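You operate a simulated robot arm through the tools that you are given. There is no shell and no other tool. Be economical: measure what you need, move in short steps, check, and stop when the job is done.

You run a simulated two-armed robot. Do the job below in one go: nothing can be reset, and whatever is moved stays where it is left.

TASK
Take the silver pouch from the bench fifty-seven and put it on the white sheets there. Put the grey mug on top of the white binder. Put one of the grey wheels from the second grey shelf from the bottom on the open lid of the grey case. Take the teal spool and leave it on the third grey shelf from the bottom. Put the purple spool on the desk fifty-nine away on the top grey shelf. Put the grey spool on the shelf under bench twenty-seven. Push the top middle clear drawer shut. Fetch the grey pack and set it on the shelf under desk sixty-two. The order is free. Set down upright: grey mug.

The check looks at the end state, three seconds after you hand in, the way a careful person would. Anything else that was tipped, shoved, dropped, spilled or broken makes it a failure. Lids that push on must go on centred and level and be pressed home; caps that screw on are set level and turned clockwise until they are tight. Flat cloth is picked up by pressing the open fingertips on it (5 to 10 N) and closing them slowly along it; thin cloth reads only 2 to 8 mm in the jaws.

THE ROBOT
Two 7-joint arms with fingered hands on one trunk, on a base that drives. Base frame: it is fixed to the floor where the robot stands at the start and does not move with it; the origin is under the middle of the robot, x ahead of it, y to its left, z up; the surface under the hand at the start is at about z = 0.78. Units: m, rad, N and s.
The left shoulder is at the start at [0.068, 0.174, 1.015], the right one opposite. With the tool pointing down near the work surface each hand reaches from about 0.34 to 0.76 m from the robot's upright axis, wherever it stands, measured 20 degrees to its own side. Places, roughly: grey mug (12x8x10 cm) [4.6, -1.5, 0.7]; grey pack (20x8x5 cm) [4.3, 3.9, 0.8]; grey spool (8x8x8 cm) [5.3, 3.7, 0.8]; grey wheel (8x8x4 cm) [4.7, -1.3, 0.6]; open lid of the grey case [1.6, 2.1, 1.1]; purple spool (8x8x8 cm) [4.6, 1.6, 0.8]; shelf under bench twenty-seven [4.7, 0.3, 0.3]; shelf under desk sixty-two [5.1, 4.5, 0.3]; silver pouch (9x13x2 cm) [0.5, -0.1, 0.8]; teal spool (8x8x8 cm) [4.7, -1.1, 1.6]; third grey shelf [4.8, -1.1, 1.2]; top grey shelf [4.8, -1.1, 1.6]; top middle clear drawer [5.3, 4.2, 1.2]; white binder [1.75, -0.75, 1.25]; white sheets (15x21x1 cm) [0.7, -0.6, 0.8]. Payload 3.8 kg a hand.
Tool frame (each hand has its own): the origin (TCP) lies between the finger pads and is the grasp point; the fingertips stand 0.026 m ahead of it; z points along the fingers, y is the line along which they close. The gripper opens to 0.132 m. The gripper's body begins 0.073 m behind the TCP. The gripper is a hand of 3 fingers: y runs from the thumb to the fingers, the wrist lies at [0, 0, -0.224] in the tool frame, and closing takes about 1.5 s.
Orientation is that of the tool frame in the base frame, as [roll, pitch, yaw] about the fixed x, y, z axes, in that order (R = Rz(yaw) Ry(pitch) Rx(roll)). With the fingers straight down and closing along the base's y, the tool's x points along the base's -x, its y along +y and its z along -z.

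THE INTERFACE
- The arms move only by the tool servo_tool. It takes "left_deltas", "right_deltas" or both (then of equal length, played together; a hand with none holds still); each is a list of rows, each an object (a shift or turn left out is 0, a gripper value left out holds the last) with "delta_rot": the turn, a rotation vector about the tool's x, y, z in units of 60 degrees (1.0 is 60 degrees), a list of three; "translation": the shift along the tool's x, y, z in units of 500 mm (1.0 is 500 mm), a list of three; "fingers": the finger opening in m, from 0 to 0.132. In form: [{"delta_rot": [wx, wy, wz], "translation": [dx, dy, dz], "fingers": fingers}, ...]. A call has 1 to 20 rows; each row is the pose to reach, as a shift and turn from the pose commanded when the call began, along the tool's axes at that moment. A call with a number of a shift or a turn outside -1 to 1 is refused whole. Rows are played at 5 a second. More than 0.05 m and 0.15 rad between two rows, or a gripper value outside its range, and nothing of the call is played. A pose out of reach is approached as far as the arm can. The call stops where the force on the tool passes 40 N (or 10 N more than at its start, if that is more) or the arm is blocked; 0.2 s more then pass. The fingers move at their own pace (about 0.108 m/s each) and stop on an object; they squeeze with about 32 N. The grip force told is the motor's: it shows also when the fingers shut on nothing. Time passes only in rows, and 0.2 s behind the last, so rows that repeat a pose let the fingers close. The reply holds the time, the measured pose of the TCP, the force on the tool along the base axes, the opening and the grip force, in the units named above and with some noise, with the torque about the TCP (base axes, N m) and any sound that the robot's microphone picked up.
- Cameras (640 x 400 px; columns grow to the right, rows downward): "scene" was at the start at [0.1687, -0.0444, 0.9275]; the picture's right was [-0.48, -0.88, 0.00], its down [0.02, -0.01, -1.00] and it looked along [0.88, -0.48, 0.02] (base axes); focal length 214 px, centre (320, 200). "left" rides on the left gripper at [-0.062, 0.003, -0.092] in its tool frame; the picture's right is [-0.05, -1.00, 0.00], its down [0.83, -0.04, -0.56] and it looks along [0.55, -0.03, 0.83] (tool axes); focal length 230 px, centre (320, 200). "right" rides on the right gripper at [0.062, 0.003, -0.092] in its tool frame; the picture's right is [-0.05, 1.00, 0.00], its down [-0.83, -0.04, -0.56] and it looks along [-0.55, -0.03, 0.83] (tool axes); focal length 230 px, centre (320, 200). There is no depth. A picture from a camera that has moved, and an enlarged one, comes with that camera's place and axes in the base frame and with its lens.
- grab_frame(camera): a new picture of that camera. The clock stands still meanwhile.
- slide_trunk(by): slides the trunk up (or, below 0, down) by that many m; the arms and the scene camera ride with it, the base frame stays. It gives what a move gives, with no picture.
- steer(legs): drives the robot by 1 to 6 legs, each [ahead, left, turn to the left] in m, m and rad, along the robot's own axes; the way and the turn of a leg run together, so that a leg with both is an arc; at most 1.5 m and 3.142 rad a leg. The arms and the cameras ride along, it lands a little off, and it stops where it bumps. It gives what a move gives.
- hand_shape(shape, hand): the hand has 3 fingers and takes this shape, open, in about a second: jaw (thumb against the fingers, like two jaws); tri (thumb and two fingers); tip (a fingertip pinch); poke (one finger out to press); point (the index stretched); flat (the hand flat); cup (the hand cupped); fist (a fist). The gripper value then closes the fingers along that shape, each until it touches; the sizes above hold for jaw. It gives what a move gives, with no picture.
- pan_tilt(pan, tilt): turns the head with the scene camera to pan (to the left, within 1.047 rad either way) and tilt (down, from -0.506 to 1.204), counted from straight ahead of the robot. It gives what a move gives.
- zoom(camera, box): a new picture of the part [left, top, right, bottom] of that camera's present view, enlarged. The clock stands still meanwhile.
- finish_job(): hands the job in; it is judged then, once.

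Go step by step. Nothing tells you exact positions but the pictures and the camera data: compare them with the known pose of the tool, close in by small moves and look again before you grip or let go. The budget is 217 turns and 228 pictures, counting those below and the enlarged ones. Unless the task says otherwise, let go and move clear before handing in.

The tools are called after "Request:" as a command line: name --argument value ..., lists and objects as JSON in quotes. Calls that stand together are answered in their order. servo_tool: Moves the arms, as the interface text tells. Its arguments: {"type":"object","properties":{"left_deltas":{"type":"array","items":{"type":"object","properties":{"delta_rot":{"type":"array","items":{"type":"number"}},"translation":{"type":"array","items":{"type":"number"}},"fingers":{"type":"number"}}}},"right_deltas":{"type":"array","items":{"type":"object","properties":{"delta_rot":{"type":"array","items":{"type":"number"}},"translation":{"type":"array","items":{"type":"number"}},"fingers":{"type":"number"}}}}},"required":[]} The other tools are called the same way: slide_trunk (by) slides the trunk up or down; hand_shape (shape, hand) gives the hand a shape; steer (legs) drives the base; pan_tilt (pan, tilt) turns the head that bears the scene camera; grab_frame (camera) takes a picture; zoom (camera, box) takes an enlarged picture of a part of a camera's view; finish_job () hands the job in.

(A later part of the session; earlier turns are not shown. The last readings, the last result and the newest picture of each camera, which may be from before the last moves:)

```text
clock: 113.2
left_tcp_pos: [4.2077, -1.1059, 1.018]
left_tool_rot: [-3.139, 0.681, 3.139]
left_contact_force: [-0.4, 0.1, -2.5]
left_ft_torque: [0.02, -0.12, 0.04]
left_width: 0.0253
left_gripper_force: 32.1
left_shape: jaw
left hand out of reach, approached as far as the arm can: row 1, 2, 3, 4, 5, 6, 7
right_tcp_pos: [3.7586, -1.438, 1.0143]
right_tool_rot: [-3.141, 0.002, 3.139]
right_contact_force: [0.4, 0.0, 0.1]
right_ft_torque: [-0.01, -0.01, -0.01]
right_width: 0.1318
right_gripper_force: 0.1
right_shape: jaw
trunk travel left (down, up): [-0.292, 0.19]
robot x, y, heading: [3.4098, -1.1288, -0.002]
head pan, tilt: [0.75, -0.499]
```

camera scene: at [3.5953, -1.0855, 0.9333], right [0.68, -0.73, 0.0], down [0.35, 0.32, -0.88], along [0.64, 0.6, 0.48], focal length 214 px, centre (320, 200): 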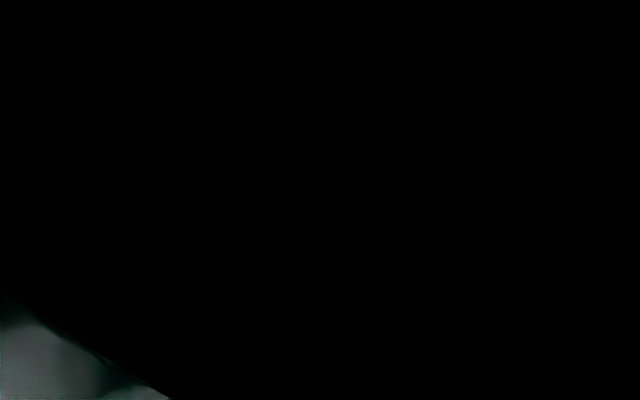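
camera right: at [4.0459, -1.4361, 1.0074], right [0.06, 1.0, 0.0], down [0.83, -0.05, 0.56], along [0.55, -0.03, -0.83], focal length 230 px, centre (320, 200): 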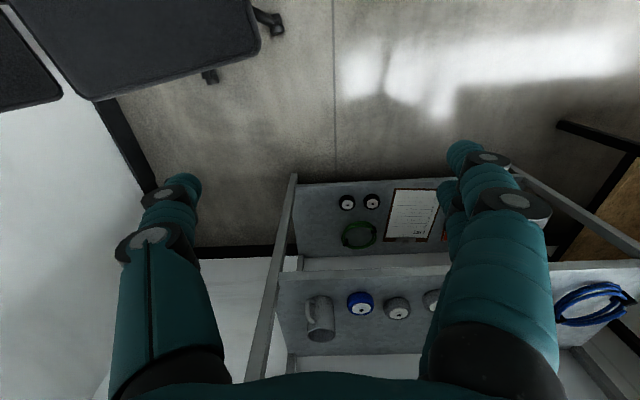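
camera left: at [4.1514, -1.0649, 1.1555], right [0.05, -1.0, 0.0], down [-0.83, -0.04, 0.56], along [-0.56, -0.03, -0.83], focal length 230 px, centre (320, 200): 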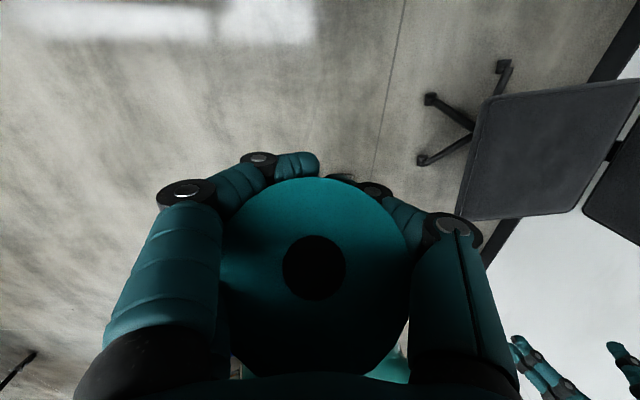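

Request:
steer --legs '[[-0.1, 0, 0]]'

Request:
servo_tool --left_deltas '[{"delta_rot": [0, 0.13, 0], "translation": [-0.01, 0.06, 0.02]}, {"delta_rot": [0, 0.26, 0], "translation": [-0.02, 0.12, 0.04]}, {"delta_rot": [0, 0.39, 0], "translation": [-0.03, 0.18, 0.06]}, {"delta_rot": [0, 0.52, 0], "translation": [-0.06, 0.24, 0.1]}, {"delta_rot": [0, 0.65, 0], "translation": [-0.09, 0.3, 0.14]}, {"delta_rot": [0, 0.65, 0], "translation": [-0.12, 0.36, 0.18]}]'

Request:
servo_tool --left_deltas '[{"translation": [0.08, 0, -0.02]}, {"translation": [0.16, 0.03, -0.04]}, {"translation": [0.24, 0.06, -0.06]}, {"translation": [0.32, 0.1, -0.08]}, {"translation": [0.4, 0.14, -0.1]}, {"translation": [0.48, 0.18, -0.1]}, {"translation": [0.5, 0.18, -0.1]}]'

```text
clock: 114.4
left_tcp_pos: [4.107, -1.1066, 1.0171]
left_tool_rot: [3.141, 0.679, 3.14]
left_contact_force: [-0.5, -0.2, -2.0]
left_ft_torque: [0.01, -0.11, -0.03]
left_width: 0.0253
left_gripper_force: 31.9
left_shape: jaw
right_tcp_pos: [3.6584, -1.4384, 1.0145]
right_tool_rot: [3.141, 0.001, 3.137]
right_contact_force: [0.3, 0.1, -0.1]
right_ft_torque: [0.0, -0.04, -0.03]
right_width: 0.1319
right_gripper_force: 0.1
right_shape: jaw
trunk travel left (down, up): [-0.292, 0.19]
robot x, y, heading: [3.3071, -1.1285, -0.003]
head pan, tilt: [0.75, -0.499]
```

```text
clock: 115.8
left_tcp_pos: [4.0083, -0.9231, 0.9455]
left_tool_rot: [-3.14, -0.003, 3.141]
left_contact_force: [0.9, 0.6, -2.7]
left_ft_torque: [-0.04, -0.12, -0.01]
left_width: 0.0256
left_gripper_force: 32.2
left_shape: jaw
left hand out of reach, approached as far as the arm can: row 1, 2, 3, 4, 5, 6
right_tcp_pos: [3.6588, -1.4349, 1.015]
right_tool_rot: [-3.14, 0.002, 3.14]
right_contact_force: [-0.8, 0.7, -0.6]
right_ft_torque: [-0.02, -0.03, -0.03]
right_width: 0.1319
right_gripper_force: 0.1
right_shape: jaw
trunk travel left (down, up): [-0.292, 0.19]
robot x, y, heading: [3.3088, -1.127, -0.006]
head pan, tilt: [0.75, -0.499]
```

```text
clock: 117.4
left_tcp_pos: [3.9658, -0.8252, 1.0504]
left_tool_rot: [3.14, -0.004, 3.138]
left_contact_force: [-0.8, 0.5, -3.3]
left_ft_torque: [0.01, -0.09, -0.01]
left_width: 0.0255
left_gripper_force: 32.3
left_shape: jaw
left hand out of reach, approached as far as the arm can: row 1, 2, 3, 4, 5, 6, 7
right_tcp_pos: [3.6601, -1.4371, 1.0139]
right_tool_rot: [-3.14, 0.0, 3.138]
right_contact_force: [0.0, -0.4, -0.2]
right_ft_torque: [-0.03, -0.02, -0.01]
right_width: 0.132
right_gripper_force: 0.0
right_shape: jaw
trunk travel left (down, up): [-0.292, 0.19]
robot x, y, heading: [3.3032, -1.1275, 0.002]
head pan, tilt: [0.75, -0.499]
```

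Request:
servo_tool --right_deltas '[{"delta_rot": [0, 0, -0.14], "translation": [0, 0, -0.08]}, {"delta_rot": [0, 0, -0.28], "translation": [0, 0, -0.16]}, {"delta_rot": [0, 0, -0.42], "translation": [0, 0, -0.24]}, {"delta_rot": [0, 0, -0.56], "translation": [0, 0, -0.32]}, {"delta_rot": [0, 0, -0.7], "translation": [0, 0, -0.4]}, {"delta_rot": [0, 0, -0.84], "translation": [0, 0, -0.48]}, {"delta_rot": [0, 0, -0.98], "translation": [0, 0, -0.5]}]'

Request:
grab_frame --camera "right"

```text
clock: 119.0
left_tcp_pos: [3.9662, -0.8247, 1.0504]
left_tool_rot: [-3.141, -0.004, -3.141]
left_contact_force: [-0.5, 0.1, -2.8]
left_ft_torque: [-0.01, -0.14, 0.04]
left_width: 0.0258
left_gripper_force: 32.3
left_shape: jaw
right_tcp_pos: [3.66, -1.4307, 1.1762]
right_tool_rot: [-3.137, 0.004, -2.113]
right_contact_force: [0.1, -0.3, -0.2]
right_ft_torque: [0.01, 0.0, -0.02]
right_width: 0.1318
right_gripper_force: 0.0
right_shape: jaw
right hand out of reach, approached as far as the arm can: row 5, 6, 7
trunk travel left (down, up): [-0.292, 0.19]
robot x, y, heading: [3.3083, -1.1311, -0.004]
head pan, tilt: [0.75, -0.499]
```

```text
180 pictures are left
camera right: at [3.6259, -1.4819, 1.2694], right [-0.83, 0.56, 0.0], down [0.46, 0.69, 0.56], along [0.32, 0.46, -0.83], focal length 230 px, centre (320, 200)
```

right: 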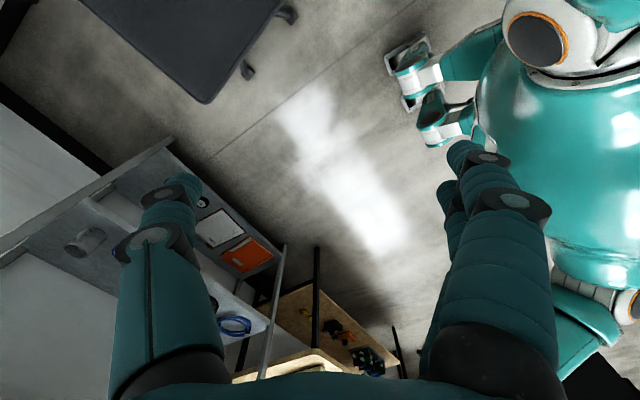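

Request:
servo_tool --right_deltas '[{"delta_rot": [0, 0, 0.13], "translation": [0, 0, 0.07]}, {"delta_rot": [0, 0, 0.26], "translation": [0, 0, 0.14]}, {"delta_rot": [0, 0, 0.39], "translation": [0, 0, 0.2]}, {"delta_rot": [0, 0, 0.39], "translation": [0, 0, 0.2]}]'

Request:
grab_frame --camera "right"

```text
clock: 120.0
left_tcp_pos: [3.9666, -0.824, 1.0499]
left_tool_rot: [3.141, -0.006, 3.139]
left_contact_force: [-0.7, 0.3, -3.2]
left_ft_torque: [0.0, -0.11, 0.0]
left_width: 0.0255
left_gripper_force: 31.8
left_shape: jaw
right_tcp_pos: [3.6627, -1.4323, 1.0791]
right_tool_rot: [-3.141, 0.0, -2.526]
right_contact_force: [-0.5, 0.9, -0.3]
right_ft_torque: [-0.01, 0.01, -0.03]
right_width: 0.1318
right_gripper_force: 0.0
right_shape: jaw
trunk travel left (down, up): [-0.292, 0.19]
robot x, y, heading: [3.3063, -1.1292, 0.0]
head pan, tilt: [0.75, -0.499]
```

```text
179 pictures are left
camera right: at [3.6115, -1.4657, 1.1709], right [-0.53, 0.85, 0.0], down [0.7, 0.44, 0.56], along [0.47, 0.3, -0.83], focal length 230 px, centre (320, 200)
```

right: 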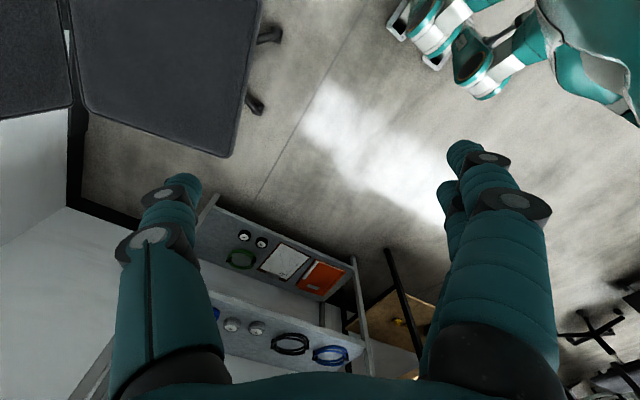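

Request:
servo_tool --left_deltas '[{"translation": [-0.09, 0.02, -0.04]}, {"translation": [-0.18, 0.04, -0.08]}, {"translation": [-0.27, 0.06, -0.12]}, {"translation": [-0.27, 0.06, -0.12]}, {"translation": [-0.27, 0.06, -0.12]}]'

Request:
servo_tool --left_deltas '[{"translation": [0.09, -0.02, 0.04]}, {"translation": [0.18, -0.04, 0.08]}, {"translation": [0.27, -0.06, 0.12]}]'

```text
refused: row 1 steps farther than a row can; nothing moved
```

```text
refused: row 1 steps farther than a row can; nothing moved
```

Request:
servo_tool --left_deltas '[{"translation": [-0.08, 0.02, -0.035]}, {"translation": [-0.16, 0.04, -0.07]}, {"translation": [-0.24, 0.06, -0.105]}, {"translation": [-0.24, 0.06, -0.105]}, {"translation": [-0.24, 0.06, -0.105]}]'

Request:
servo_tool --left_deltas '[{"translation": [0.08, -0.02, 0.035]}, {"translation": [0.16, -0.04, 0.07]}, {"translation": [0.24, -0.06, 0.105]}]'

```text
clock: 121.2
left_tcp_pos: [3.9658, -0.8036, 1.0484]
left_tool_rot: [-3.142, -0.001, 3.14]
left_contact_force: [-0.5, 0.0, -2.9]
left_ft_torque: [0.0, -0.12, 0.04]
left_width: 0.0255
left_gripper_force: 32.2
left_shape: jaw
left hand out of reach, approached as far as the arm can: row 1, 2, 3, 4, 5
right_tcp_pos: [3.662, -1.4323, 1.0783]
right_tool_rot: [3.141, -0.001, -2.528]
right_contact_force: [0.3, 0.1, -0.7]
right_ft_torque: [0.0, -0.01, 0.03]
right_width: 0.132
right_gripper_force: 0.1
right_shape: jaw
trunk travel left (down, up): [-0.292, 0.19]
robot x, y, heading: [3.3101, -1.1293, -0.004]
head pan, tilt: [0.75, -0.499]
```

```text
clock: 122.0
left_tcp_pos: [3.9647, -0.8037, 1.0484]
left_tool_rot: [-3.141, -0.004, 3.141]
left_contact_force: [-0.4, -0.2, -2.1]
left_ft_torque: [0.01, -0.07, 0.01]
left_width: 0.0255
left_gripper_force: 32.2
left_shape: jaw
left hand out of reach, approached as far as the arm can: row 1, 2, 3
right_tcp_pos: [3.6631, -1.4327, 1.0784]
right_tool_rot: [3.14, -0.001, -2.527]
right_contact_force: [0.1, 0.1, 0.2]
right_ft_torque: [-0.05, -0.03, 0.0]
right_width: 0.1318
right_gripper_force: 0.1
right_shape: jaw
trunk travel left (down, up): [-0.292, 0.19]
robot x, y, heading: [3.3027, -1.1315, -0.002]
head pan, tilt: [0.75, -0.499]
```

The left elbow still won't flex, but sideways, tilting and up/down motions work. I can place the spool using those plus the base. I'll tilt the hand so the spool hangs upright at the third shelf's height.

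Request:
servo_tool --left_deltas '[{"delta_rot": [0, -0.1, 0], "translation": [0, -0.026, -0.078]}, {"delta_rot": [0, -0.2, 0], "translation": [0, -0.05, -0.156]}, {"delta_rot": [0, -0.3, 0], "translation": [0, -0.076, -0.234]}, {"delta_rot": [0, -0.4, 0], "translation": [0, -0.1, -0.312]}, {"delta_rot": [0, -0.5, 0], "translation": [0, -0.126, -0.39]}, {"delta_rot": [0, -0.573, 0], "translation": [0, -0.152, -0.464]}, {"delta_rot": [0, -0.573, 0], "translation": [0, -0.152, -0.464]}]'

Request:
grab_frame --camera "left"

```text
clock: 123.6
left_tcp_pos: [3.9652, -0.8823, 1.2765]
left_tool_rot: [3.141, 0.599, 3.139]
left_contact_force: [0.4, 0.2, -3.5]
left_ft_torque: [-0.02, -0.14, 0.01]
left_width: 0.0258
left_gripper_force: 31.8
left_shape: jaw
left hand out of reach, approached as far as the arm can: row 2, 3, 4, 6, 7
right_tcp_pos: [3.6634, -1.4332, 1.0775]
right_tool_rot: [3.14, 0.0, -2.526]
right_contact_force: [0.2, -1.0, 0.2]
right_ft_torque: [0.01, 0.02, 0.01]
right_width: 0.1319
right_gripper_force: 0.1
right_shape: jaw
trunk travel left (down, up): [-0.292, 0.19]
robot x, y, heading: [3.3086, -1.1291, -0.003]
head pan, tilt: [0.75, -0.499]
```

```text
178 pictures are left
camera left: at [3.9634, -0.8778, 1.3881], right [0.04, -1.0, 0.03], down [-1.0, -0.04, -0.01], along [0.01, -0.03, -1.0], focal length 230 px, centre (320, 200)
```

left: 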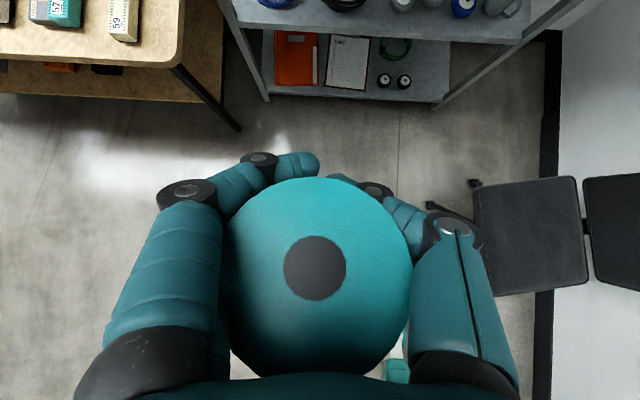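

Request:
steer --legs '[[0.5, 0, 0]]'

Request:
grab_frame --camera "left"

Request:
pan_tilt --pan 0.35 --tilt -0.25

Request:
grab_frame --camera "scene"

```text
clock: 126.5
left_tcp_pos: [4.4628, -0.8882, 1.2758]
left_tool_rot: [3.141, 0.598, 3.134]
left_contact_force: [-1.0, -0.6, -3.5]
left_ft_torque: [-0.02, -0.1, -0.04]
left_width: 0.0255
left_gripper_force: 32.4
left_shape: jaw
right_tcp_pos: [4.158, -1.4369, 1.0781]
right_tool_rot: [3.141, 0.001, -2.534]
right_contact_force: [0.9, 0.5, -1.0]
right_ft_torque: [0.02, 0.02, -0.01]
right_width: 0.1318
right_gripper_force: 0.0
right_shape: jaw
trunk travel left (down, up): [-0.292, 0.19]
robot x, y, heading: [3.805, -1.1317, -0.008]
head pan, tilt: [0.75, -0.499]
```

```text
177 pictures are left
camera left: at [4.4614, -0.8847, 1.3881], right [0.03, -1.0, 0.03], down [-1.0, -0.03, -0.01], along [0.01, -0.03, -1.0], focal length 230 px, centre (320, 200)
```

left: 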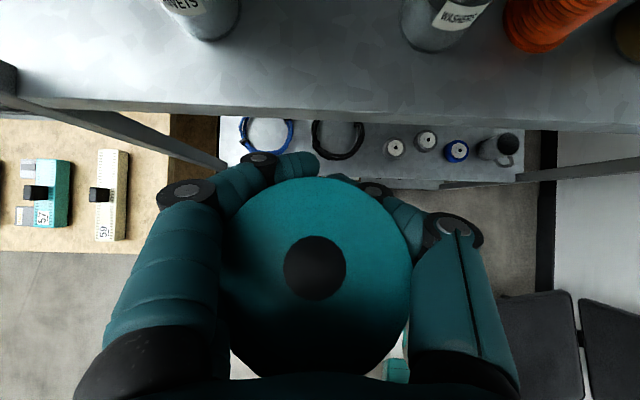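

```text
clock: 127.4
left_tcp_pos: [4.4626, -0.8884, 1.2754]
left_tool_rot: [3.141, 0.598, 3.133]
left_contact_force: [-0.1, -0.3, -3.4]
left_ft_torque: [0.01, -0.14, -0.01]
left_width: 0.0255
left_gripper_force: 32.4
left_shape: jaw
right_tcp_pos: [4.1571, -1.4375, 1.0784]
right_tool_rot: [3.141, 0.001, -2.533]
right_contact_force: [1.2, 0.5, -0.2]
right_ft_torque: [-0.04, 0.01, 0.01]
right_width: 0.1319
right_gripper_force: 0.0
right_shape: jaw
trunk travel left (down, up): [-0.292, 0.19]
robot x, y, heading: [3.8075, -1.1328, -0.01]
head pan, tilt: [0.351, -0.25]
```

```text
176 pictures are left
camera scene: at [3.9686, -1.1068, 0.9148], right [0.34, -0.94, 0.0], down [0.23, 0.08, -0.97], along [0.91, 0.33, 0.25], focal length 214 px, centre (320, 200)
```

scene: 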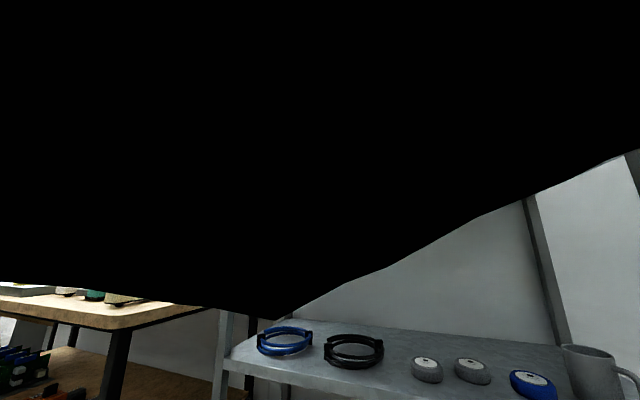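

The gap between the jars is centred at y≈-0.8835 and the spool is lined up with it. I'll drive in 18 cm and check before lowering.

Request:
steer --legs '[[0.182, 0.002, 0.005]]'

Request:
grab_frame --camera "left"

```text
clock: 128.9
left_tcp_pos: [4.6448, -0.8836, 1.2758]
left_tool_rot: [3.141, 0.596, 3.137]
left_contact_force: [0.0, -0.9, -2.6]
left_ft_torque: [-0.02, -0.14, -0.01]
left_width: 0.0256
left_gripper_force: 32.1
left_shape: jaw
right_tcp_pos: [4.3404, -1.4346, 1.0771]
right_tool_rot: [3.14, -0.001, -2.529]
right_contact_force: [0.3, 0.2, 0.1]
right_ft_torque: [-0.01, 0.02, 0.03]
right_width: 0.1321
right_gripper_force: 0.0
right_shape: jaw
trunk travel left (down, up): [-0.292, 0.19]
robot x, y, heading: [3.9899, -1.1345, -0.007]
head pan, tilt: [0.351, -0.25]
```

```text
175 pictures are left
camera left: at [4.6424, -0.881, 1.3879], right [0.04, -1.0, 0.03], down [-1.0, -0.04, -0.01], along [0.01, -0.03, -1.0], focal length 230 px, centre (320, 200)
```

left: 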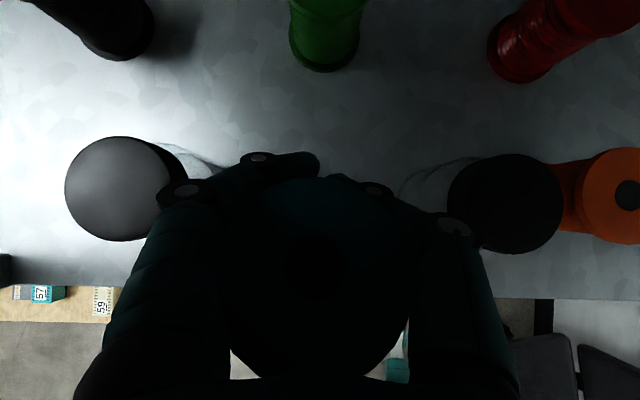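

Request:
steer --legs '[[-0.036, 0.004, 0]]'

Request:
servo_tool --left_deltas '[{"translation": [-0.005, 0.0, 0.04]}, {"translation": [-0.009, 0.0, 0.079]}]'

Request:
grab_frame --camera "left"

```text
clock: 129.8
left_tcp_pos: [4.6063, -0.8807, 1.2774]
left_tool_rot: [3.141, 0.599, 3.137]
left_contact_force: [0.1, 0.3, -3.2]
left_ft_torque: [-0.02, -0.17, -0.03]
left_width: 0.0257
left_gripper_force: 31.9
left_shape: jaw
right_tcp_pos: [4.3038, -1.4311, 1.0771]
right_tool_rot: [-3.141, 0.002, -2.529]
right_contact_force: [0.1, 0.4, 0.0]
right_ft_torque: [-0.01, -0.02, -0.01]
right_width: 0.1319
right_gripper_force: 0.0
right_shape: jaw
trunk travel left (down, up): [-0.292, 0.19]
robot x, y, heading: [3.9477, -1.1243, -0.006]
head pan, tilt: [0.351, -0.25]
```

```text
clock: 130.4
left_tcp_pos: [4.6337, -0.8809, 1.2455]
left_tool_rot: [-3.141, 0.596, 3.138]
left_contact_force: [0.5, 0.7, -3.2]
left_ft_torque: [-0.04, -0.11, 0.0]
left_width: 0.0253
left_gripper_force: 32.0
left_shape: jaw
right_tcp_pos: [4.3039, -1.4306, 1.0777]
right_tool_rot: [3.141, 0.002, -2.53]
right_contact_force: [-0.4, -0.2, -1.0]
right_ft_torque: [0.0, -0.03, 0.01]
right_width: 0.1322
right_gripper_force: 0.2
right_shape: jaw
trunk travel left (down, up): [-0.292, 0.19]
robot x, y, heading: [3.9524, -1.1253, -0.004]
head pan, tilt: [0.351, -0.25]
```

```text
174 pictures are left
camera left: at [4.6326, -0.8772, 1.3583], right [0.04, -1.0, 0.03], down [-1.0, -0.04, -0.01], along [0.01, -0.03, -1.0], focal length 230 px, centre (320, 200)
```

left: 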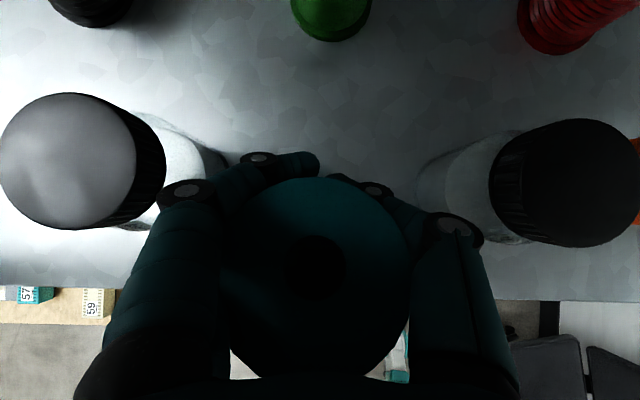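

Request:
steer --legs '[[0.016, -0.002, 0]]'

Request:
servo_tool --left_deltas '[{"translation": [-0.002, 0.0, 0.013]}, {"translation": [-0.003, 0.0, 0.026]}]'

Request:
servo_tool --left_deltas '[{"translation": [-0.001, 0.0, 0.01]}]'

```text
clock: 131.1
left_tcp_pos: [4.6498, -0.8841, 1.2469]
left_tool_rot: [-3.141, 0.599, 3.137]
left_contact_force: [-0.4, 0.0, -3.1]
left_ft_torque: [-0.01, -0.15, -0.02]
left_width: 0.0257
left_gripper_force: 31.9
left_shape: jaw
right_tcp_pos: [4.3194, -1.4328, 1.0793]
right_tool_rot: [3.14, -0.001, -2.532]
right_contact_force: [0.7, -0.1, -0.1]
right_ft_torque: [0.01, 0.02, 0.0]
right_width: 0.1319
right_gripper_force: 0.1
right_shape: jaw
trunk travel left (down, up): [-0.292, 0.19]
robot x, y, heading: [3.9657, -1.1299, -0.008]
head pan, tilt: [0.351, -0.25]
```

```text
clock: 131.7
left_tcp_pos: [4.6589, -0.884, 1.2352]
left_tool_rot: [-3.141, 0.596, 3.138]
left_contact_force: [-0.3, -0.4, -3.5]
left_ft_torque: [-0.04, -0.14, 0.0]
left_width: 0.0258
left_gripper_force: 32.0
left_shape: jaw
right_tcp_pos: [4.321, -1.434, 1.0779]
right_tool_rot: [3.14, 0.0, -2.53]
right_contact_force: [-0.6, 0.4, -0.3]
right_ft_torque: [0.04, -0.02, 0.02]
right_width: 0.1319
right_gripper_force: 0.0
right_shape: jaw
trunk travel left (down, up): [-0.292, 0.19]
robot x, y, heading: [3.9666, -1.1285, -0.006]
head pan, tilt: [0.351, -0.25]
```

```text
clock: 132.1
left_tcp_pos: [4.6615, -0.8833, 1.2326]
left_tool_rot: [3.141, 0.596, 3.139]
left_contact_force: [-0.3, 0.0, -2.7]
left_ft_torque: [-0.04, -0.09, -0.03]
left_width: 0.0254
left_gripper_force: 31.7
left_shape: jaw
right_tcp_pos: [4.3212, -1.4325, 1.0787]
right_tool_rot: [3.141, 0.001, -2.53]
right_contact_force: [-0.1, 1.0, 1.0]
right_ft_torque: [0.02, 0.01, 0.0]
right_width: 0.1319
right_gripper_force: 0.2
right_shape: jaw
trunk travel left (down, up): [-0.292, 0.19]
robot x, y, heading: [3.9682, -1.128, -0.001]
head pan, tilt: [0.351, -0.25]
```

Request:
servo_tool --left_deltas '[{"translation": [-0.001, 0.0, 0.01]}, {"translation": [-0.001, 0.0, 0.014]}]'

Request:
servo_tool --left_deltas '[{"translation": [-0.001, 0.0, 0.01]}, {"translation": [-0.001, 0.0, 0.014]}]'

```text
clock: 132.7
left_tcp_pos: [4.6657, -0.8842, 1.2277]
left_tool_rot: [3.141, 0.595, 3.136]
left_contact_force: [0.6, -0.5, -4.2]
left_ft_torque: [-0.01, -0.08, -0.03]
left_width: 0.0255
left_gripper_force: 31.8
left_shape: jaw
right_tcp_pos: [4.3201, -1.4325, 1.0772]
right_tool_rot: [-3.142, 0.001, -2.529]
right_contact_force: [0.0, 0.7, 1.0]
right_ft_torque: [-0.01, 0.01, 0.01]
right_width: 0.132
right_gripper_force: 0.1
right_shape: jaw
trunk travel left (down, up): [-0.292, 0.19]
robot x, y, heading: [3.9669, -1.1302, -0.001]
head pan, tilt: [0.351, -0.25]
```

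```text
clock: 133.3
left_tcp_pos: [4.6701, -0.8826, 1.2225]
left_tool_rot: [-3.14, 0.596, 3.136]
left_contact_force: [-0.1, 0.0, -3.0]
left_ft_torque: [-0.02, -0.14, -0.02]
left_width: 0.0258
left_gripper_force: 32.0
left_shape: jaw
right_tcp_pos: [4.3201, -1.4319, 1.0772]
right_tool_rot: [3.141, -0.002, -2.528]
right_contact_force: [-0.3, -0.5, -0.6]
right_ft_torque: [-0.04, 0.01, 0.01]
right_width: 0.1319
right_gripper_force: 0.1
right_shape: jaw
trunk travel left (down, up): [-0.292, 0.19]
robot x, y, heading: [3.9644, -1.1291, -0.003]
head pan, tilt: [0.351, -0.25]
```

Request:
servo_tool --left_deltas '[{"translation": [-0.001, 0.0, 0.01]}, {"translation": [-0.001, 0.0, 0.02]}]'

Request:
servo_tool --left_deltas '[{"translation": [-0.001, 0.0, 0.01]}, {"translation": [-0.001, 0.0, 0.016]}]'

Request:
grab_frame --camera "left"

```text
clock: 133.9
left_tcp_pos: [4.675, -0.8845, 1.2143]
left_tool_rot: [3.141, 0.592, 3.137]
left_contact_force: [-0.5, 0.4, -2.2]
left_ft_torque: [0.01, -0.1, -0.01]
left_width: 0.0256
left_gripper_force: 31.6
left_shape: jaw
right_tcp_pos: [4.3189, -1.4327, 1.079]
right_tool_rot: [3.139, -0.001, -2.53]
right_contact_force: [0.4, -0.2, 0.3]
right_ft_torque: [-0.01, -0.03, 0.04]
right_width: 0.1318
right_gripper_force: 0.0
right_shape: jaw
trunk travel left (down, up): [-0.292, 0.19]
robot x, y, heading: [3.9638, -1.1289, -0.002]
head pan, tilt: [0.351, -0.25]
```

```text
clock: 134.5
left_tcp_pos: [4.6804, -0.8839, 1.2086]
left_tool_rot: [-3.141, 0.594, 3.138]
left_contact_force: [0.3, -0.2, -3.3]
left_ft_torque: [0.0, -0.14, -0.01]
left_width: 0.0259
left_gripper_force: 32.1
left_shape: jaw
right_tcp_pos: [4.3203, -1.4332, 1.0777]
right_tool_rot: [-3.141, -0.001, -2.529]
right_contact_force: [0.3, -0.4, -0.5]
right_ft_torque: [-0.01, 0.02, -0.01]
right_width: 0.1317
right_gripper_force: 0.0
right_shape: jaw
trunk travel left (down, up): [-0.292, 0.19]
robot x, y, heading: [3.9694, -1.1315, -0.004]
head pan, tilt: [0.351, -0.25]
```

```text
173 pictures are left
camera left: at [4.6805, -0.8802, 1.32], right [0.04, -1.0, 0.03], down [-1.0, -0.04, 0.0], along [0.01, -0.03, -1.0], focal length 230 px, centre (320, 200)
```

left: 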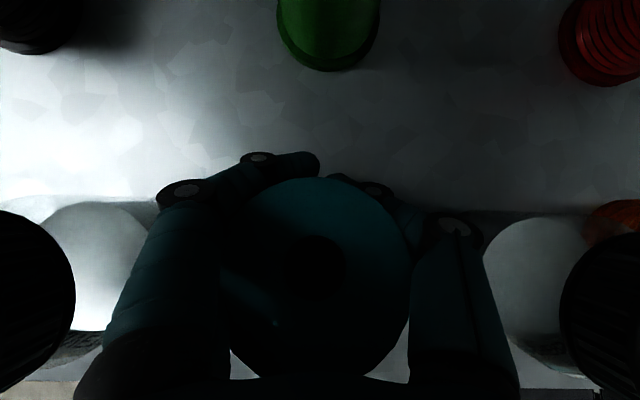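

Request:
servo_tool --left_deltas '[{"translation": [-0.001, 0.0, 0.01]}, {"translation": [-0.001, 0.0, 0.02]}]'

Request:
servo_tool --left_deltas '[{"translation": [-0.001, 0.0, 0.01]}, {"translation": [-0.001, 0.0, 0.016]}]'

```text
clock: 135.1
left_tcp_pos: [4.6858, -0.8855, 1.2034]
left_tool_rot: [-3.14, 0.6, 3.136]
left_contact_force: [-1.6, -0.6, 15.4]
left_ft_torque: [0.01, 0.33, 0.05]
left_width: 0.0256
left_gripper_force: 32.1
left_shape: jaw
right_tcp_pos: [4.3194, -1.4333, 1.0791]
right_tool_rot: [3.141, 0.0, -2.529]
right_contact_force: [-0.9, 1.0, -0.4]
right_ft_torque: [0.01, 0.0, 0.0]
right_width: 0.1322
right_gripper_force: 0.1
right_shape: jaw
trunk travel left (down, up): [-0.292, 0.19]
robot x, y, heading: [3.9648, -1.1331, -0.003]
head pan, tilt: [0.351, -0.25]
```

```text
clock: 135.7
left_tcp_pos: [4.6862, -0.8869, 1.2032]
left_tool_rot: [3.141, 0.606, 3.137]
left_contact_force: [-4.7, -1.0, 34.2]
left_ft_torque: [0.09, 0.82, 0.01]
left_width: 0.0259
left_gripper_force: 31.9
left_shape: jaw
right_tcp_pos: [4.3161, -1.4342, 1.0804]
right_tool_rot: [-3.14, 0.004, -2.528]
right_contact_force: [-0.3, 0.7, 0.4]
right_ft_torque: [0.01, 0.0, -0.01]
right_width: 0.1319
right_gripper_force: 0.1
right_shape: jaw
trunk travel left (down, up): [-0.292, 0.19]
robot x, y, heading: [3.9676, -1.1268, -0.004]
head pan, tilt: [0.351, -0.25]
```

The spool is standing on the shelf (34 N). I'll ease off and open the fingers.

Request:
servo_tool --left_deltas '[{"translation": [0.001, 0.0, -0.012]}, {"translation": [0.001, 0.0, -0.016], "fingers": 0.05}, {"translation": [0.001, 0.0, -0.016], "fingers": 0.07}, {"translation": [0.001, 0.0, -0.016], "fingers": 0.085}, {"translation": [0.001, 0.0, -0.016], "fingers": 0.092}]'

Request:
grab_frame --camera "left"

```text
clock: 136.9
left_tcp_pos: [4.688, -0.8831, 1.2006]
left_tool_rot: [3.14, 0.593, 3.138]
left_contact_force: [-0.2, -0.4, 0.3]
left_ft_torque: [-0.01, -0.01, 0.0]
left_width: 0.0917
left_gripper_force: 0.0
left_shape: jaw
right_tcp_pos: [4.3197, -1.4329, 1.08]
right_tool_rot: [3.14, 0.0, -2.529]
right_contact_force: [0.7, 0.4, -0.3]
right_ft_torque: [0.01, 0.02, 0.01]
right_width: 0.132
right_gripper_force: 0.0
right_shape: jaw
trunk travel left (down, up): [-0.292, 0.19]
robot x, y, heading: [3.9682, -1.1296, 0.003]
head pan, tilt: [0.351, -0.25]
```

```text
172 pictures are left
camera left: at [4.6861, -0.8799, 1.3123], right [0.04, -1.0, 0.03], down [-1.0, -0.04, 0.0], along [0.01, -0.03, -1.0], focal length 230 px, centre (320, 200)
```

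left: 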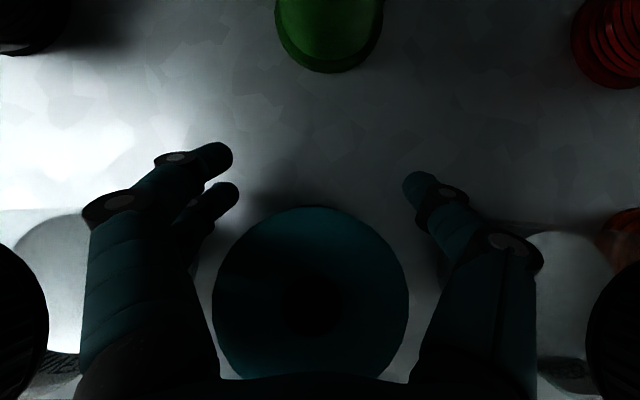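

Request:
servo_tool --left_deltas '[{"translation": [0, 0.008, 0], "fingers": 0.094}, {"translation": [0.003, 0.008, -0.026]}, {"translation": [0.006, 0.008, -0.052]}, {"translation": [0.009, 0.008, -0.079]}, {"translation": [0.013, 0.008, -0.12]}, {"translation": [0.018, 0.008, -0.16]}]'

Request:
grab_frame --camera "left"

```text
clock: 138.3
left_tcp_pos: [4.6346, -0.8788, 1.2616]
left_tool_rot: [3.141, 0.598, 3.137]
left_contact_force: [-0.1, -1.1, -1.0]
left_ft_torque: [0.0, 0.02, 0.04]
left_width: 0.0934
left_gripper_force: 0.0
left_shape: jaw
right_tcp_pos: [4.3196, -1.4327, 1.0772]
right_tool_rot: [3.141, 0.002, -2.53]
right_contact_force: [-0.4, 1.0, 0.6]
right_ft_torque: [-0.01, -0.02, 0.03]
right_width: 0.132
right_gripper_force: 0.1
right_shape: jaw
trunk travel left (down, up): [-0.292, 0.19]
robot x, y, heading: [3.9644, -1.1269, -0.001]
head pan, tilt: [0.351, -0.25]
```

```text
171 pictures are left
camera left: at [4.6336, -0.8753, 1.3734], right [0.04, -1.0, 0.03], down [-1.0, -0.04, -0.01], along [0.01, -0.03, -1.0], focal length 230 px, centre (320, 200)
```

left: 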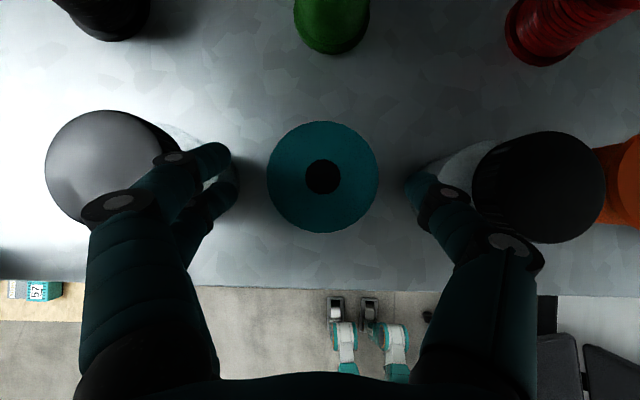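

Request:
servo_tool --left_deltas '[{"translation": [0.005, 0, -0.05]}, {"translation": [0.01, 0, -0.1]}]'

Request:
steer --legs '[[-0.4, 0, 0]]'

Request:
grab_frame --camera "left"

```text
clock: 138.9
left_tcp_pos: [4.5997, -0.8787, 1.2979]
left_tool_rot: [3.14, 0.598, 3.137]
left_contact_force: [0.0, -0.3, -0.3]
left_ft_torque: [0.0, -0.01, 0.03]
left_width: 0.0936
left_gripper_force: 0.1
left_shape: jaw
left hand out of reach, approached as far as the arm can: row 2
right_tcp_pos: [4.3212, -1.4337, 1.0782]
right_tool_rot: [-3.14, 0.001, -2.529]
right_contact_force: [-1.2, 0.3, -0.6]
right_ft_torque: [0.0, -0.01, 0.03]
right_width: 0.1319
right_gripper_force: 0.0
right_shape: jaw
trunk travel left (down, up): [-0.292, 0.19]
robot x, y, heading: [3.9653, -1.13, -0.006]
head pan, tilt: [0.351, -0.25]
```

```text
clock: 141.5
left_tcp_pos: [4.193, -0.8761, 1.297]
left_tool_rot: [3.14, 0.597, 3.138]
left_contact_force: [-0.2, -0.3, 0.6]
left_ft_torque: [0.0, -0.02, 0.01]
left_width: 0.0938
left_gripper_force: 0.0
left_shape: jaw
right_tcp_pos: [3.9126, -1.4321, 1.0789]
right_tool_rot: [-3.14, 0.001, -2.527]
right_contact_force: [-1.7, -0.1, -0.3]
right_ft_torque: [-0.01, 0.0, -0.03]
right_width: 0.1321
right_gripper_force: 0.0
right_shape: jaw
trunk travel left (down, up): [-0.292, 0.19]
robot x, y, heading: [3.5623, -1.1268, -0.009]
head pan, tilt: [0.351, -0.25]
```

```text
170 pictures are left
camera left: at [4.1914, -0.8722, 1.4087], right [0.04, -1.0, 0.03], down [-1.0, -0.04, -0.01], along [0.01, -0.03, -1.0], focal length 230 px, centre (320, 200)
```

left: 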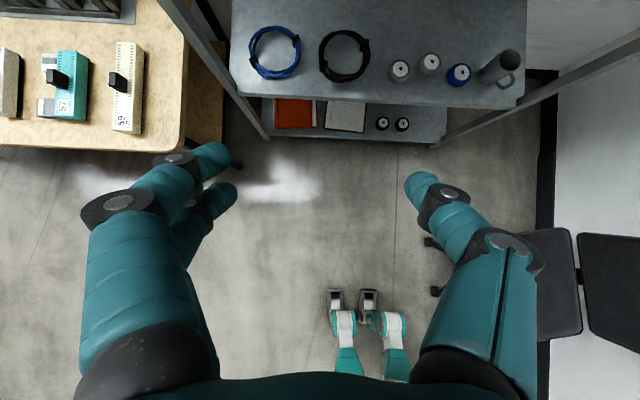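

The teal spool stands on the third shelf. Now I'll try to unlock the left elbow by rolling the hand about the arm axis and then pulling in.

Request:
servo_tool --left_deltas '[{"delta_rot": [0.14, 0, 0]}, {"delta_rot": [0.28, 0, 0]}, {"delta_rot": [0.42, 0, 0]}, {"delta_rot": [0.56, 0, 0]}, {"delta_rot": [0.7, 0, 0]}, {"delta_rot": [0.84, 0, 0]}, {"delta_rot": [0.98, 0, 0]}, {"delta_rot": [0.98, 0, 0], "translation": [0.08, 0, 0]}, {"delta_rot": [0.98, 0, 0], "translation": [0.16, 0, 0]}, {"delta_rot": [0.98, 0, 0], "translation": [0.24, 0, 0]}]'

```text
clock: 143.7
left_tcp_pos: [4.1597, -0.8432, 1.2837]
left_tool_rot: [-2.117, 0.597, 3.136]
left_contact_force: [0.1, 0.1, 0.6]
left_ft_torque: [0.01, 0.03, 0.02]
left_width: 0.0938
left_gripper_force: 0.0
left_shape: jaw
left hand out of reach, approached as far as the arm can: row 2, 3, 4, 5, 6, 7, 8, 9, 10
right_tcp_pos: [3.9129, -1.4292, 1.0775]
right_tool_rot: [-3.14, 0.0, -2.528]
right_contact_force: [-1.1, 0.2, -0.1]
right_ft_torque: [-0.01, -0.04, -0.02]
right_width: 0.1319
right_gripper_force: 0.0
right_shape: jaw
trunk travel left (down, up): [-0.292, 0.19]
robot x, y, heading: [3.5584, -1.1264, -0.004]
head pan, tilt: [0.351, -0.25]
```

Request:
servo_tool --left_deltas '[{"delta_rot": [-0.14, 0, 0]}, {"delta_rot": [-0.28, 0, 0]}, {"delta_rot": [-0.42, 0, 0]}, {"delta_rot": [-0.56, 0, 0]}, {"delta_rot": [-0.7, 0, 0]}, {"delta_rot": [-0.84, 0, 0]}, {"delta_rot": [-0.98, 0, 0]}, {"delta_rot": [-0.98, 0, 0], "translation": [0.08, 0, 0]}, {"delta_rot": [-0.98, 0, 0], "translation": [0.16, 0, 0]}]'

Request:
servo_tool --left_deltas '[{"delta_rot": [-0.14, 0, 0]}, {"delta_rot": [-0.28, 0, 0]}, {"delta_rot": [-0.42, 0, 0]}, {"delta_rot": [-0.56, 0, 0]}, {"delta_rot": [-0.7, 0, 0]}, {"delta_rot": [-0.84, 0, 0]}, {"delta_rot": [-0.98, 0, 0]}, {"delta_rot": [-0.98, 0, 0], "translation": [0.08, 0, 0]}, {"delta_rot": [-0.98, 0, 0], "translation": [0.16, 0, 0]}]'

```text
clock: 145.7
left_tcp_pos: [4.1935, -0.8388, 1.2903]
left_tool_rot: [-3.14, 0.596, 3.137]
left_contact_force: [0.3, 0.3, 0.2]
left_ft_torque: [0.0, 0.04, 0.0]
left_width: 0.0938
left_gripper_force: 0.3
left_shape: jaw
left hand out of reach, approached as far as the arm can: row 1, 2, 3, 4, 5, 6, 7, 8, 9
right_tcp_pos: [3.9139, -1.4309, 1.0787]
right_tool_rot: [3.141, 0.0, -2.526]
right_contact_force: [-0.1, 0.5, -0.7]
right_ft_torque: [0.0, 0.02, 0.0]
right_width: 0.1321
right_gripper_force: 0.1
right_shape: jaw
trunk travel left (down, up): [-0.292, 0.19]
robot x, y, heading: [3.5572, -1.1265, -0.005]
head pan, tilt: [0.351, -0.25]
```

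```text
clock: 147.7
left_tcp_pos: [4.1922, -0.851, 1.2965]
left_tool_rot: [2.115, 0.595, 3.142]
left_contact_force: [-0.1, -0.2, -0.1]
left_ft_torque: [-0.03, 0.0, -0.01]
left_width: 0.0939
left_gripper_force: 0.1
left_shape: jaw
left hand out of reach, approached as far as the arm can: row 2, 3, 4, 5, 6, 7, 8, 9
right_tcp_pos: [3.9139, -1.4301, 1.0773]
right_tool_rot: [-3.141, 0.001, -2.527]
right_contact_force: [0.5, -0.1, -0.7]
right_ft_torque: [0.03, -0.03, 0.0]
right_width: 0.1318
right_gripper_force: 0.0
right_shape: jaw
trunk travel left (down, up): [-0.292, 0.19]
robot x, y, heading: [3.5587, -1.1292, -0.006]
head pan, tilt: [0.351, -0.25]
```

Request:
servo_tool --right_deltas '[{"delta_rot": [0, -0.14, 0]}, {"delta_rot": [0, -0.28, 0]}, {"delta_rot": [0, -0.42, 0]}, {"delta_rot": [0, -0.56, 0]}, {"delta_rot": [0, -0.7, 0]}, {"delta_rot": [0, -0.84, 0]}, {"delta_rot": [0, -0.95, 0]}]'

Request:
grab_frame --camera "right"

```text
clock: 149.3
left_tcp_pos: [4.1947, -0.85, 1.2963]
left_tool_rot: [2.117, 0.593, -3.141]
left_contact_force: [0.2, 0.1, -0.4]
left_ft_torque: [-0.03, -0.02, -0.03]
left_width: 0.0941
left_gripper_force: 0.0
left_shape: jaw
right_tcp_pos: [3.9146, -1.4307, 1.0797]
right_tool_rot: [3.14, 0.995, -2.529]
right_contact_force: [-0.4, -0.5, 0.5]
right_ft_torque: [0.01, -0.03, -0.01]
right_width: 0.1317
right_gripper_force: 0.1
right_shape: jaw
trunk travel left (down, up): [-0.292, 0.19]
robot x, y, heading: [3.5615, -1.1282, 0.002]
head pan, tilt: [0.351, -0.25]
```

```text
169 pictures are left
camera right: at [3.8223, -1.4928, 1.0775], right [-0.55, 0.83, 0.04], down [0.01, -0.04, 1.0], along [0.83, 0.55, 0.01], focal length 230 px, centre (320, 200)
```

right: 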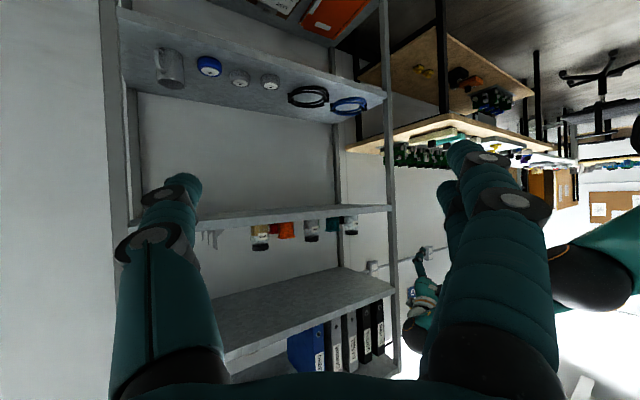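

Request:
servo_tool --right_deltas '[{"delta_rot": [-0.112, 0, -0.073]}, {"delta_rot": [-0.224, 0, -0.146]}, {"delta_rot": [-0.336, 0, -0.218]}, {"delta_rot": [-0.448, 0, -0.29]}, {"delta_rot": [-0.56, 0, -0.363]}]'

Request:
grab_frame --camera "right"

```text
clock: 150.5
left_tcp_pos: [4.1943, -0.8502, 1.2952]
left_tool_rot: [2.118, 0.594, 3.141]
left_contact_force: [-0.4, -0.1, 0.5]
left_ft_torque: [-0.02, 0.0, 0.01]
left_width: 0.0941
left_gripper_force: 0.1
left_shape: jaw
right_tcp_pos: [3.9135, -1.4307, 1.0777]
right_tool_rot: [3.141, 0.995, -1.827]
right_contact_force: [-0.5, 0.4, -0.3]
right_ft_torque: [0.02, 0.0, -0.02]
right_width: 0.132
right_gripper_force: 0.0
right_shape: jaw
trunk travel left (down, up): [-0.292, 0.19]
robot x, y, heading: [3.5609, -1.1261, 0.004]
head pan, tilt: [0.351, -0.25]
```

```text
168 pictures are left
camera right: at [3.8837, -1.5381, 1.0772], right [-0.96, 0.28, 0.04], down [0.04, -0.03, 1.0], along [0.28, 0.96, 0.01], focal length 230 px, centre (320, 200)
```

right: 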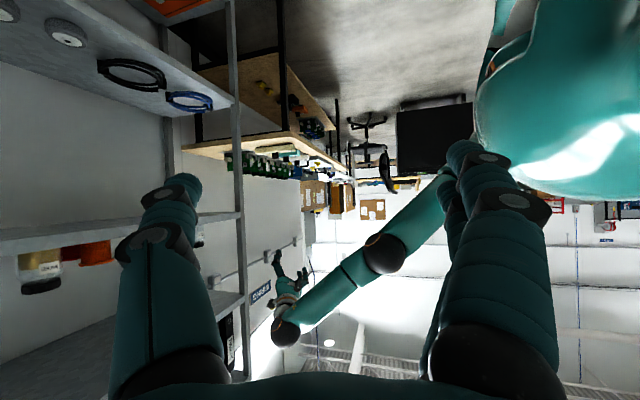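

Request:
slide_trunk --by -0.12

Request:
servo_tool --left_deltas '[{"translation": [0.08, 0, 0]}, {"translation": [0.16, 0, 0]}, {"translation": [0.24, 0, 0]}]'

```text
clock: 152.0
left_tcp_pos: [4.2468, -0.8533, 1.117]
left_tool_rot: [2.117, 0.491, 3.141]
left_contact_force: [0.7, 1.0, 0.5]
left_ft_torque: [-0.03, -0.02, -0.04]
left_width: 0.0937
left_gripper_force: 0.0
left_shape: jaw
right_tcp_pos: [3.9134, -1.4306, 0.9584]
right_tool_rot: [-3.141, 0.995, -1.828]
right_contact_force: [0.0, 0.2, 0.5]
right_ft_torque: [0.03, 0.01, 0.02]
right_width: 0.132
right_gripper_force: 0.1
right_shape: jaw
trunk travel left (down, up): [-0.172, 0.31]
robot x, y, heading: [3.5578, -1.1282, -0.007]
head pan, tilt: [0.351, -0.25]
```

```text
clock: 152.8
left_tcp_pos: [4.2376, -0.8805, 1.1191]
left_tool_rot: [2.118, 0.489, 3.141]
left_contact_force: [0.3, 0.0, 0.3]
left_ft_torque: [0.04, -0.03, -0.01]
left_width: 0.0936
left_gripper_force: 0.2
left_shape: jaw
left hand out of reach, approached as far as the arm can: row 1, 2, 3
right_tcp_pos: [3.913, -1.4308, 0.958]
right_tool_rot: [-3.141, 0.994, -1.83]
right_contact_force: [-0.4, -0.4, 0.3]
right_ft_torque: [0.02, 0.03, -0.03]
right_width: 0.1318
right_gripper_force: 0.0
right_shape: jaw
trunk travel left (down, up): [-0.172, 0.31]
robot x, y, heading: [3.5623, -1.1264, -0.005]
head pan, tilt: [0.351, -0.25]
```

I'll put the right hand back to its normal pose and low, so that the left arm can swing across and reach a shoulder limit that should force its elbow to bend.

Request:
servo_tool --right_deltas '[{"delta_rot": [0.112, 0, 0.073]}, {"delta_rot": [0.224, 0, 0.146]}, {"delta_rot": [0.336, 0, 0.218]}, {"delta_rot": [0.448, 0, 0.29]}, {"delta_rot": [0.56, 0, 0.363]}]'

Request:
servo_tool --right_deltas '[{"delta_rot": [0, 0.14, 0]}, {"delta_rot": [0, 0.28, 0]}, {"delta_rot": [0, 0.42, 0]}, {"delta_rot": [0, 0.56, 0]}, {"delta_rot": [0, 0.7, 0]}, {"delta_rot": [0, 0.84, 0]}, {"delta_rot": [0, 0.95, 0]}]' --left_deltas '[{"delta_rot": [0.14, 0, 0]}, {"delta_rot": [0.28, 0, 0]}, {"delta_rot": [0.42, 0, 0]}, {"delta_rot": [0.56, 0, 0]}, {"delta_rot": [0.7, 0, 0]}, {"delta_rot": [0.84, 0, 0]}, {"delta_rot": [0.98, 0, 0]}]'

Request:
servo_tool --right_deltas '[{"delta_rot": [0, 0, 0.12], "translation": [0.0, -0.05, 0.05]}, {"delta_rot": [0, 0, 0.24], "translation": [0.0, -0.1, 0.1]}, {"delta_rot": [0, 0, 0.36], "translation": [0, -0.15, 0.15]}, {"delta_rot": [0, 0, 0.48], "translation": [0, -0.2, 0.2]}, {"delta_rot": [0, 0, 0.585], "translation": [0, -0.25, 0.24]}]'

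```text
clock: 154.0
left_tcp_pos: [4.2374, -0.8788, 1.1192]
left_tool_rot: [2.117, 0.491, -3.139]
left_contact_force: [-0.2, -1.0, -0.8]
left_ft_torque: [-0.02, 0.01, -0.04]
left_width: 0.0937
left_gripper_force: 0.0
left_shape: jaw
right_tcp_pos: [3.9133, -1.4301, 0.9584]
right_tool_rot: [-3.14, 0.997, -2.529]
right_contact_force: [0.2, 0.4, 0.0]
right_ft_torque: [0.02, 0.0, 0.0]
right_width: 0.132
right_gripper_force: 0.2
right_shape: jaw
trunk travel left (down, up): [-0.172, 0.31]
robot x, y, heading: [3.5621, -1.1265, -0.003]
head pan, tilt: [0.351, -0.25]
```

```text
clock: 155.6
left_tcp_pos: [4.2389, -0.8782, 1.1234]
left_tool_rot: [-3.138, 0.491, -3.141]
left_contact_force: [0.5, -0.4, -0.4]
left_ft_torque: [-0.01, -0.01, 0.0]
left_width: 0.0938
left_gripper_force: 0.1
left_shape: jaw
right_tcp_pos: [3.9131, -1.4305, 0.9595]
right_tool_rot: [3.14, -0.003, -2.527]
right_contact_force: [-0.4, 0.0, -0.3]
right_ft_torque: [-0.04, 0.0, 0.0]
right_width: 0.1319
right_gripper_force: 0.1
right_shape: jaw
trunk travel left (down, up): [-0.172, 0.31]
robot x, y, heading: [3.5598, -1.1315, -0.003]
head pan, tilt: [0.351, -0.25]
```

```text
clock: 156.8
left_tcp_pos: [4.2408, -0.8801, 1.1233]
left_tool_rot: [-3.141, 0.492, 3.141]
left_contact_force: [-0.2, 0.4, -0.1]
left_ft_torque: [0.03, 0.01, -0.01]
left_width: 0.094
left_gripper_force: 0.1
left_shape: jaw
right_tcp_pos: [3.9856, -1.5329, 0.8396]
right_tool_rot: [-3.14, 0.001, 3.141]
right_contact_force: [-0.1, 0.1, -0.4]
right_ft_torque: [-0.03, 0.0, 0.05]
right_width: 0.1318
right_gripper_force: 0.0
right_shape: jaw
trunk travel left (down, up): [-0.172, 0.31]
robot x, y, heading: [3.5605, -1.13, 0.0]
head pan, tilt: [0.351, -0.25]
```

Request:
servo_tool --left_deltas '[{"translation": [0.03, -0.085, -0.016]}, {"translation": [0.06, -0.17, -0.032]}, {"translation": [0.09, -0.255, -0.048]}, {"translation": [0.12, -0.34, -0.064]}, {"translation": [0.15, -0.425, -0.08]}, {"translation": [0.18, -0.51, -0.096]}, {"translation": [0.21, -0.595, -0.112]}, {"translation": [0.24, -0.68, -0.128]}, {"translation": [0.27, -0.765, -0.144]}, {"translation": [0.3, -0.85, -0.16]}, {"translation": [0.33, -0.93, -0.176]}]'

```text
clock: 159.2
left_tcp_pos: [4.0905, -1.26, 1.0705]
left_tool_rot: [-3.139, 0.491, 3.141]
left_contact_force: [0.2, -0.6, -1.1]
left_ft_torque: [0.01, 0.01, -0.01]
left_width: 0.0938
left_gripper_force: 0.1
left_shape: jaw
left hand out of reach, approached as far as the arm can: row 5, 6, 7, 8, 9, 10, 11
right_tcp_pos: [3.9853, -1.5325, 0.8385]
right_tool_rot: [3.14, -0.001, -3.139]
right_contact_force: [0.1, 0.4, 0.4]
right_ft_torque: [0.0, 0.0, 0.03]
right_width: 0.1316
right_gripper_force: 0.1
right_shape: jaw
trunk travel left (down, up): [-0.172, 0.31]
robot x, y, heading: [3.5582, -1.1271, 0.002]
head pan, tilt: [0.351, -0.25]
```

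Request:
servo_tool --left_deltas '[{"translation": [0.06, 0.03, 0.03]}, {"translation": [0.12, 0.06, 0.06]}, {"translation": [0.18, 0.09, 0.09]}, {"translation": [0.24, 0.12, 0.12]}, {"translation": [0.3, 0.15, 0.15]}]'

```text
clock: 160.4
left_tcp_pos: [3.9876, -1.1863, 0.9314]
left_tool_rot: [-3.141, 0.491, -3.139]
left_contact_force: [0.1, -0.4, -0.4]
left_ft_torque: [0.0, -0.02, -0.05]
left_width: 0.0938
left_gripper_force: 0.1
left_shape: jaw
right_tcp_pos: [3.984, -1.5324, 0.8395]
right_tool_rot: [-3.142, -0.001, -3.141]
right_contact_force: [0.1, 0.3, 0.1]
right_ft_torque: [-0.01, 0.03, 0.0]
right_width: 0.1319
right_gripper_force: 0.0
right_shape: jaw
trunk travel left (down, up): [-0.172, 0.31]
robot x, y, heading: [3.5608, -1.1272, -0.005]
head pan, tilt: [0.351, -0.25]
```

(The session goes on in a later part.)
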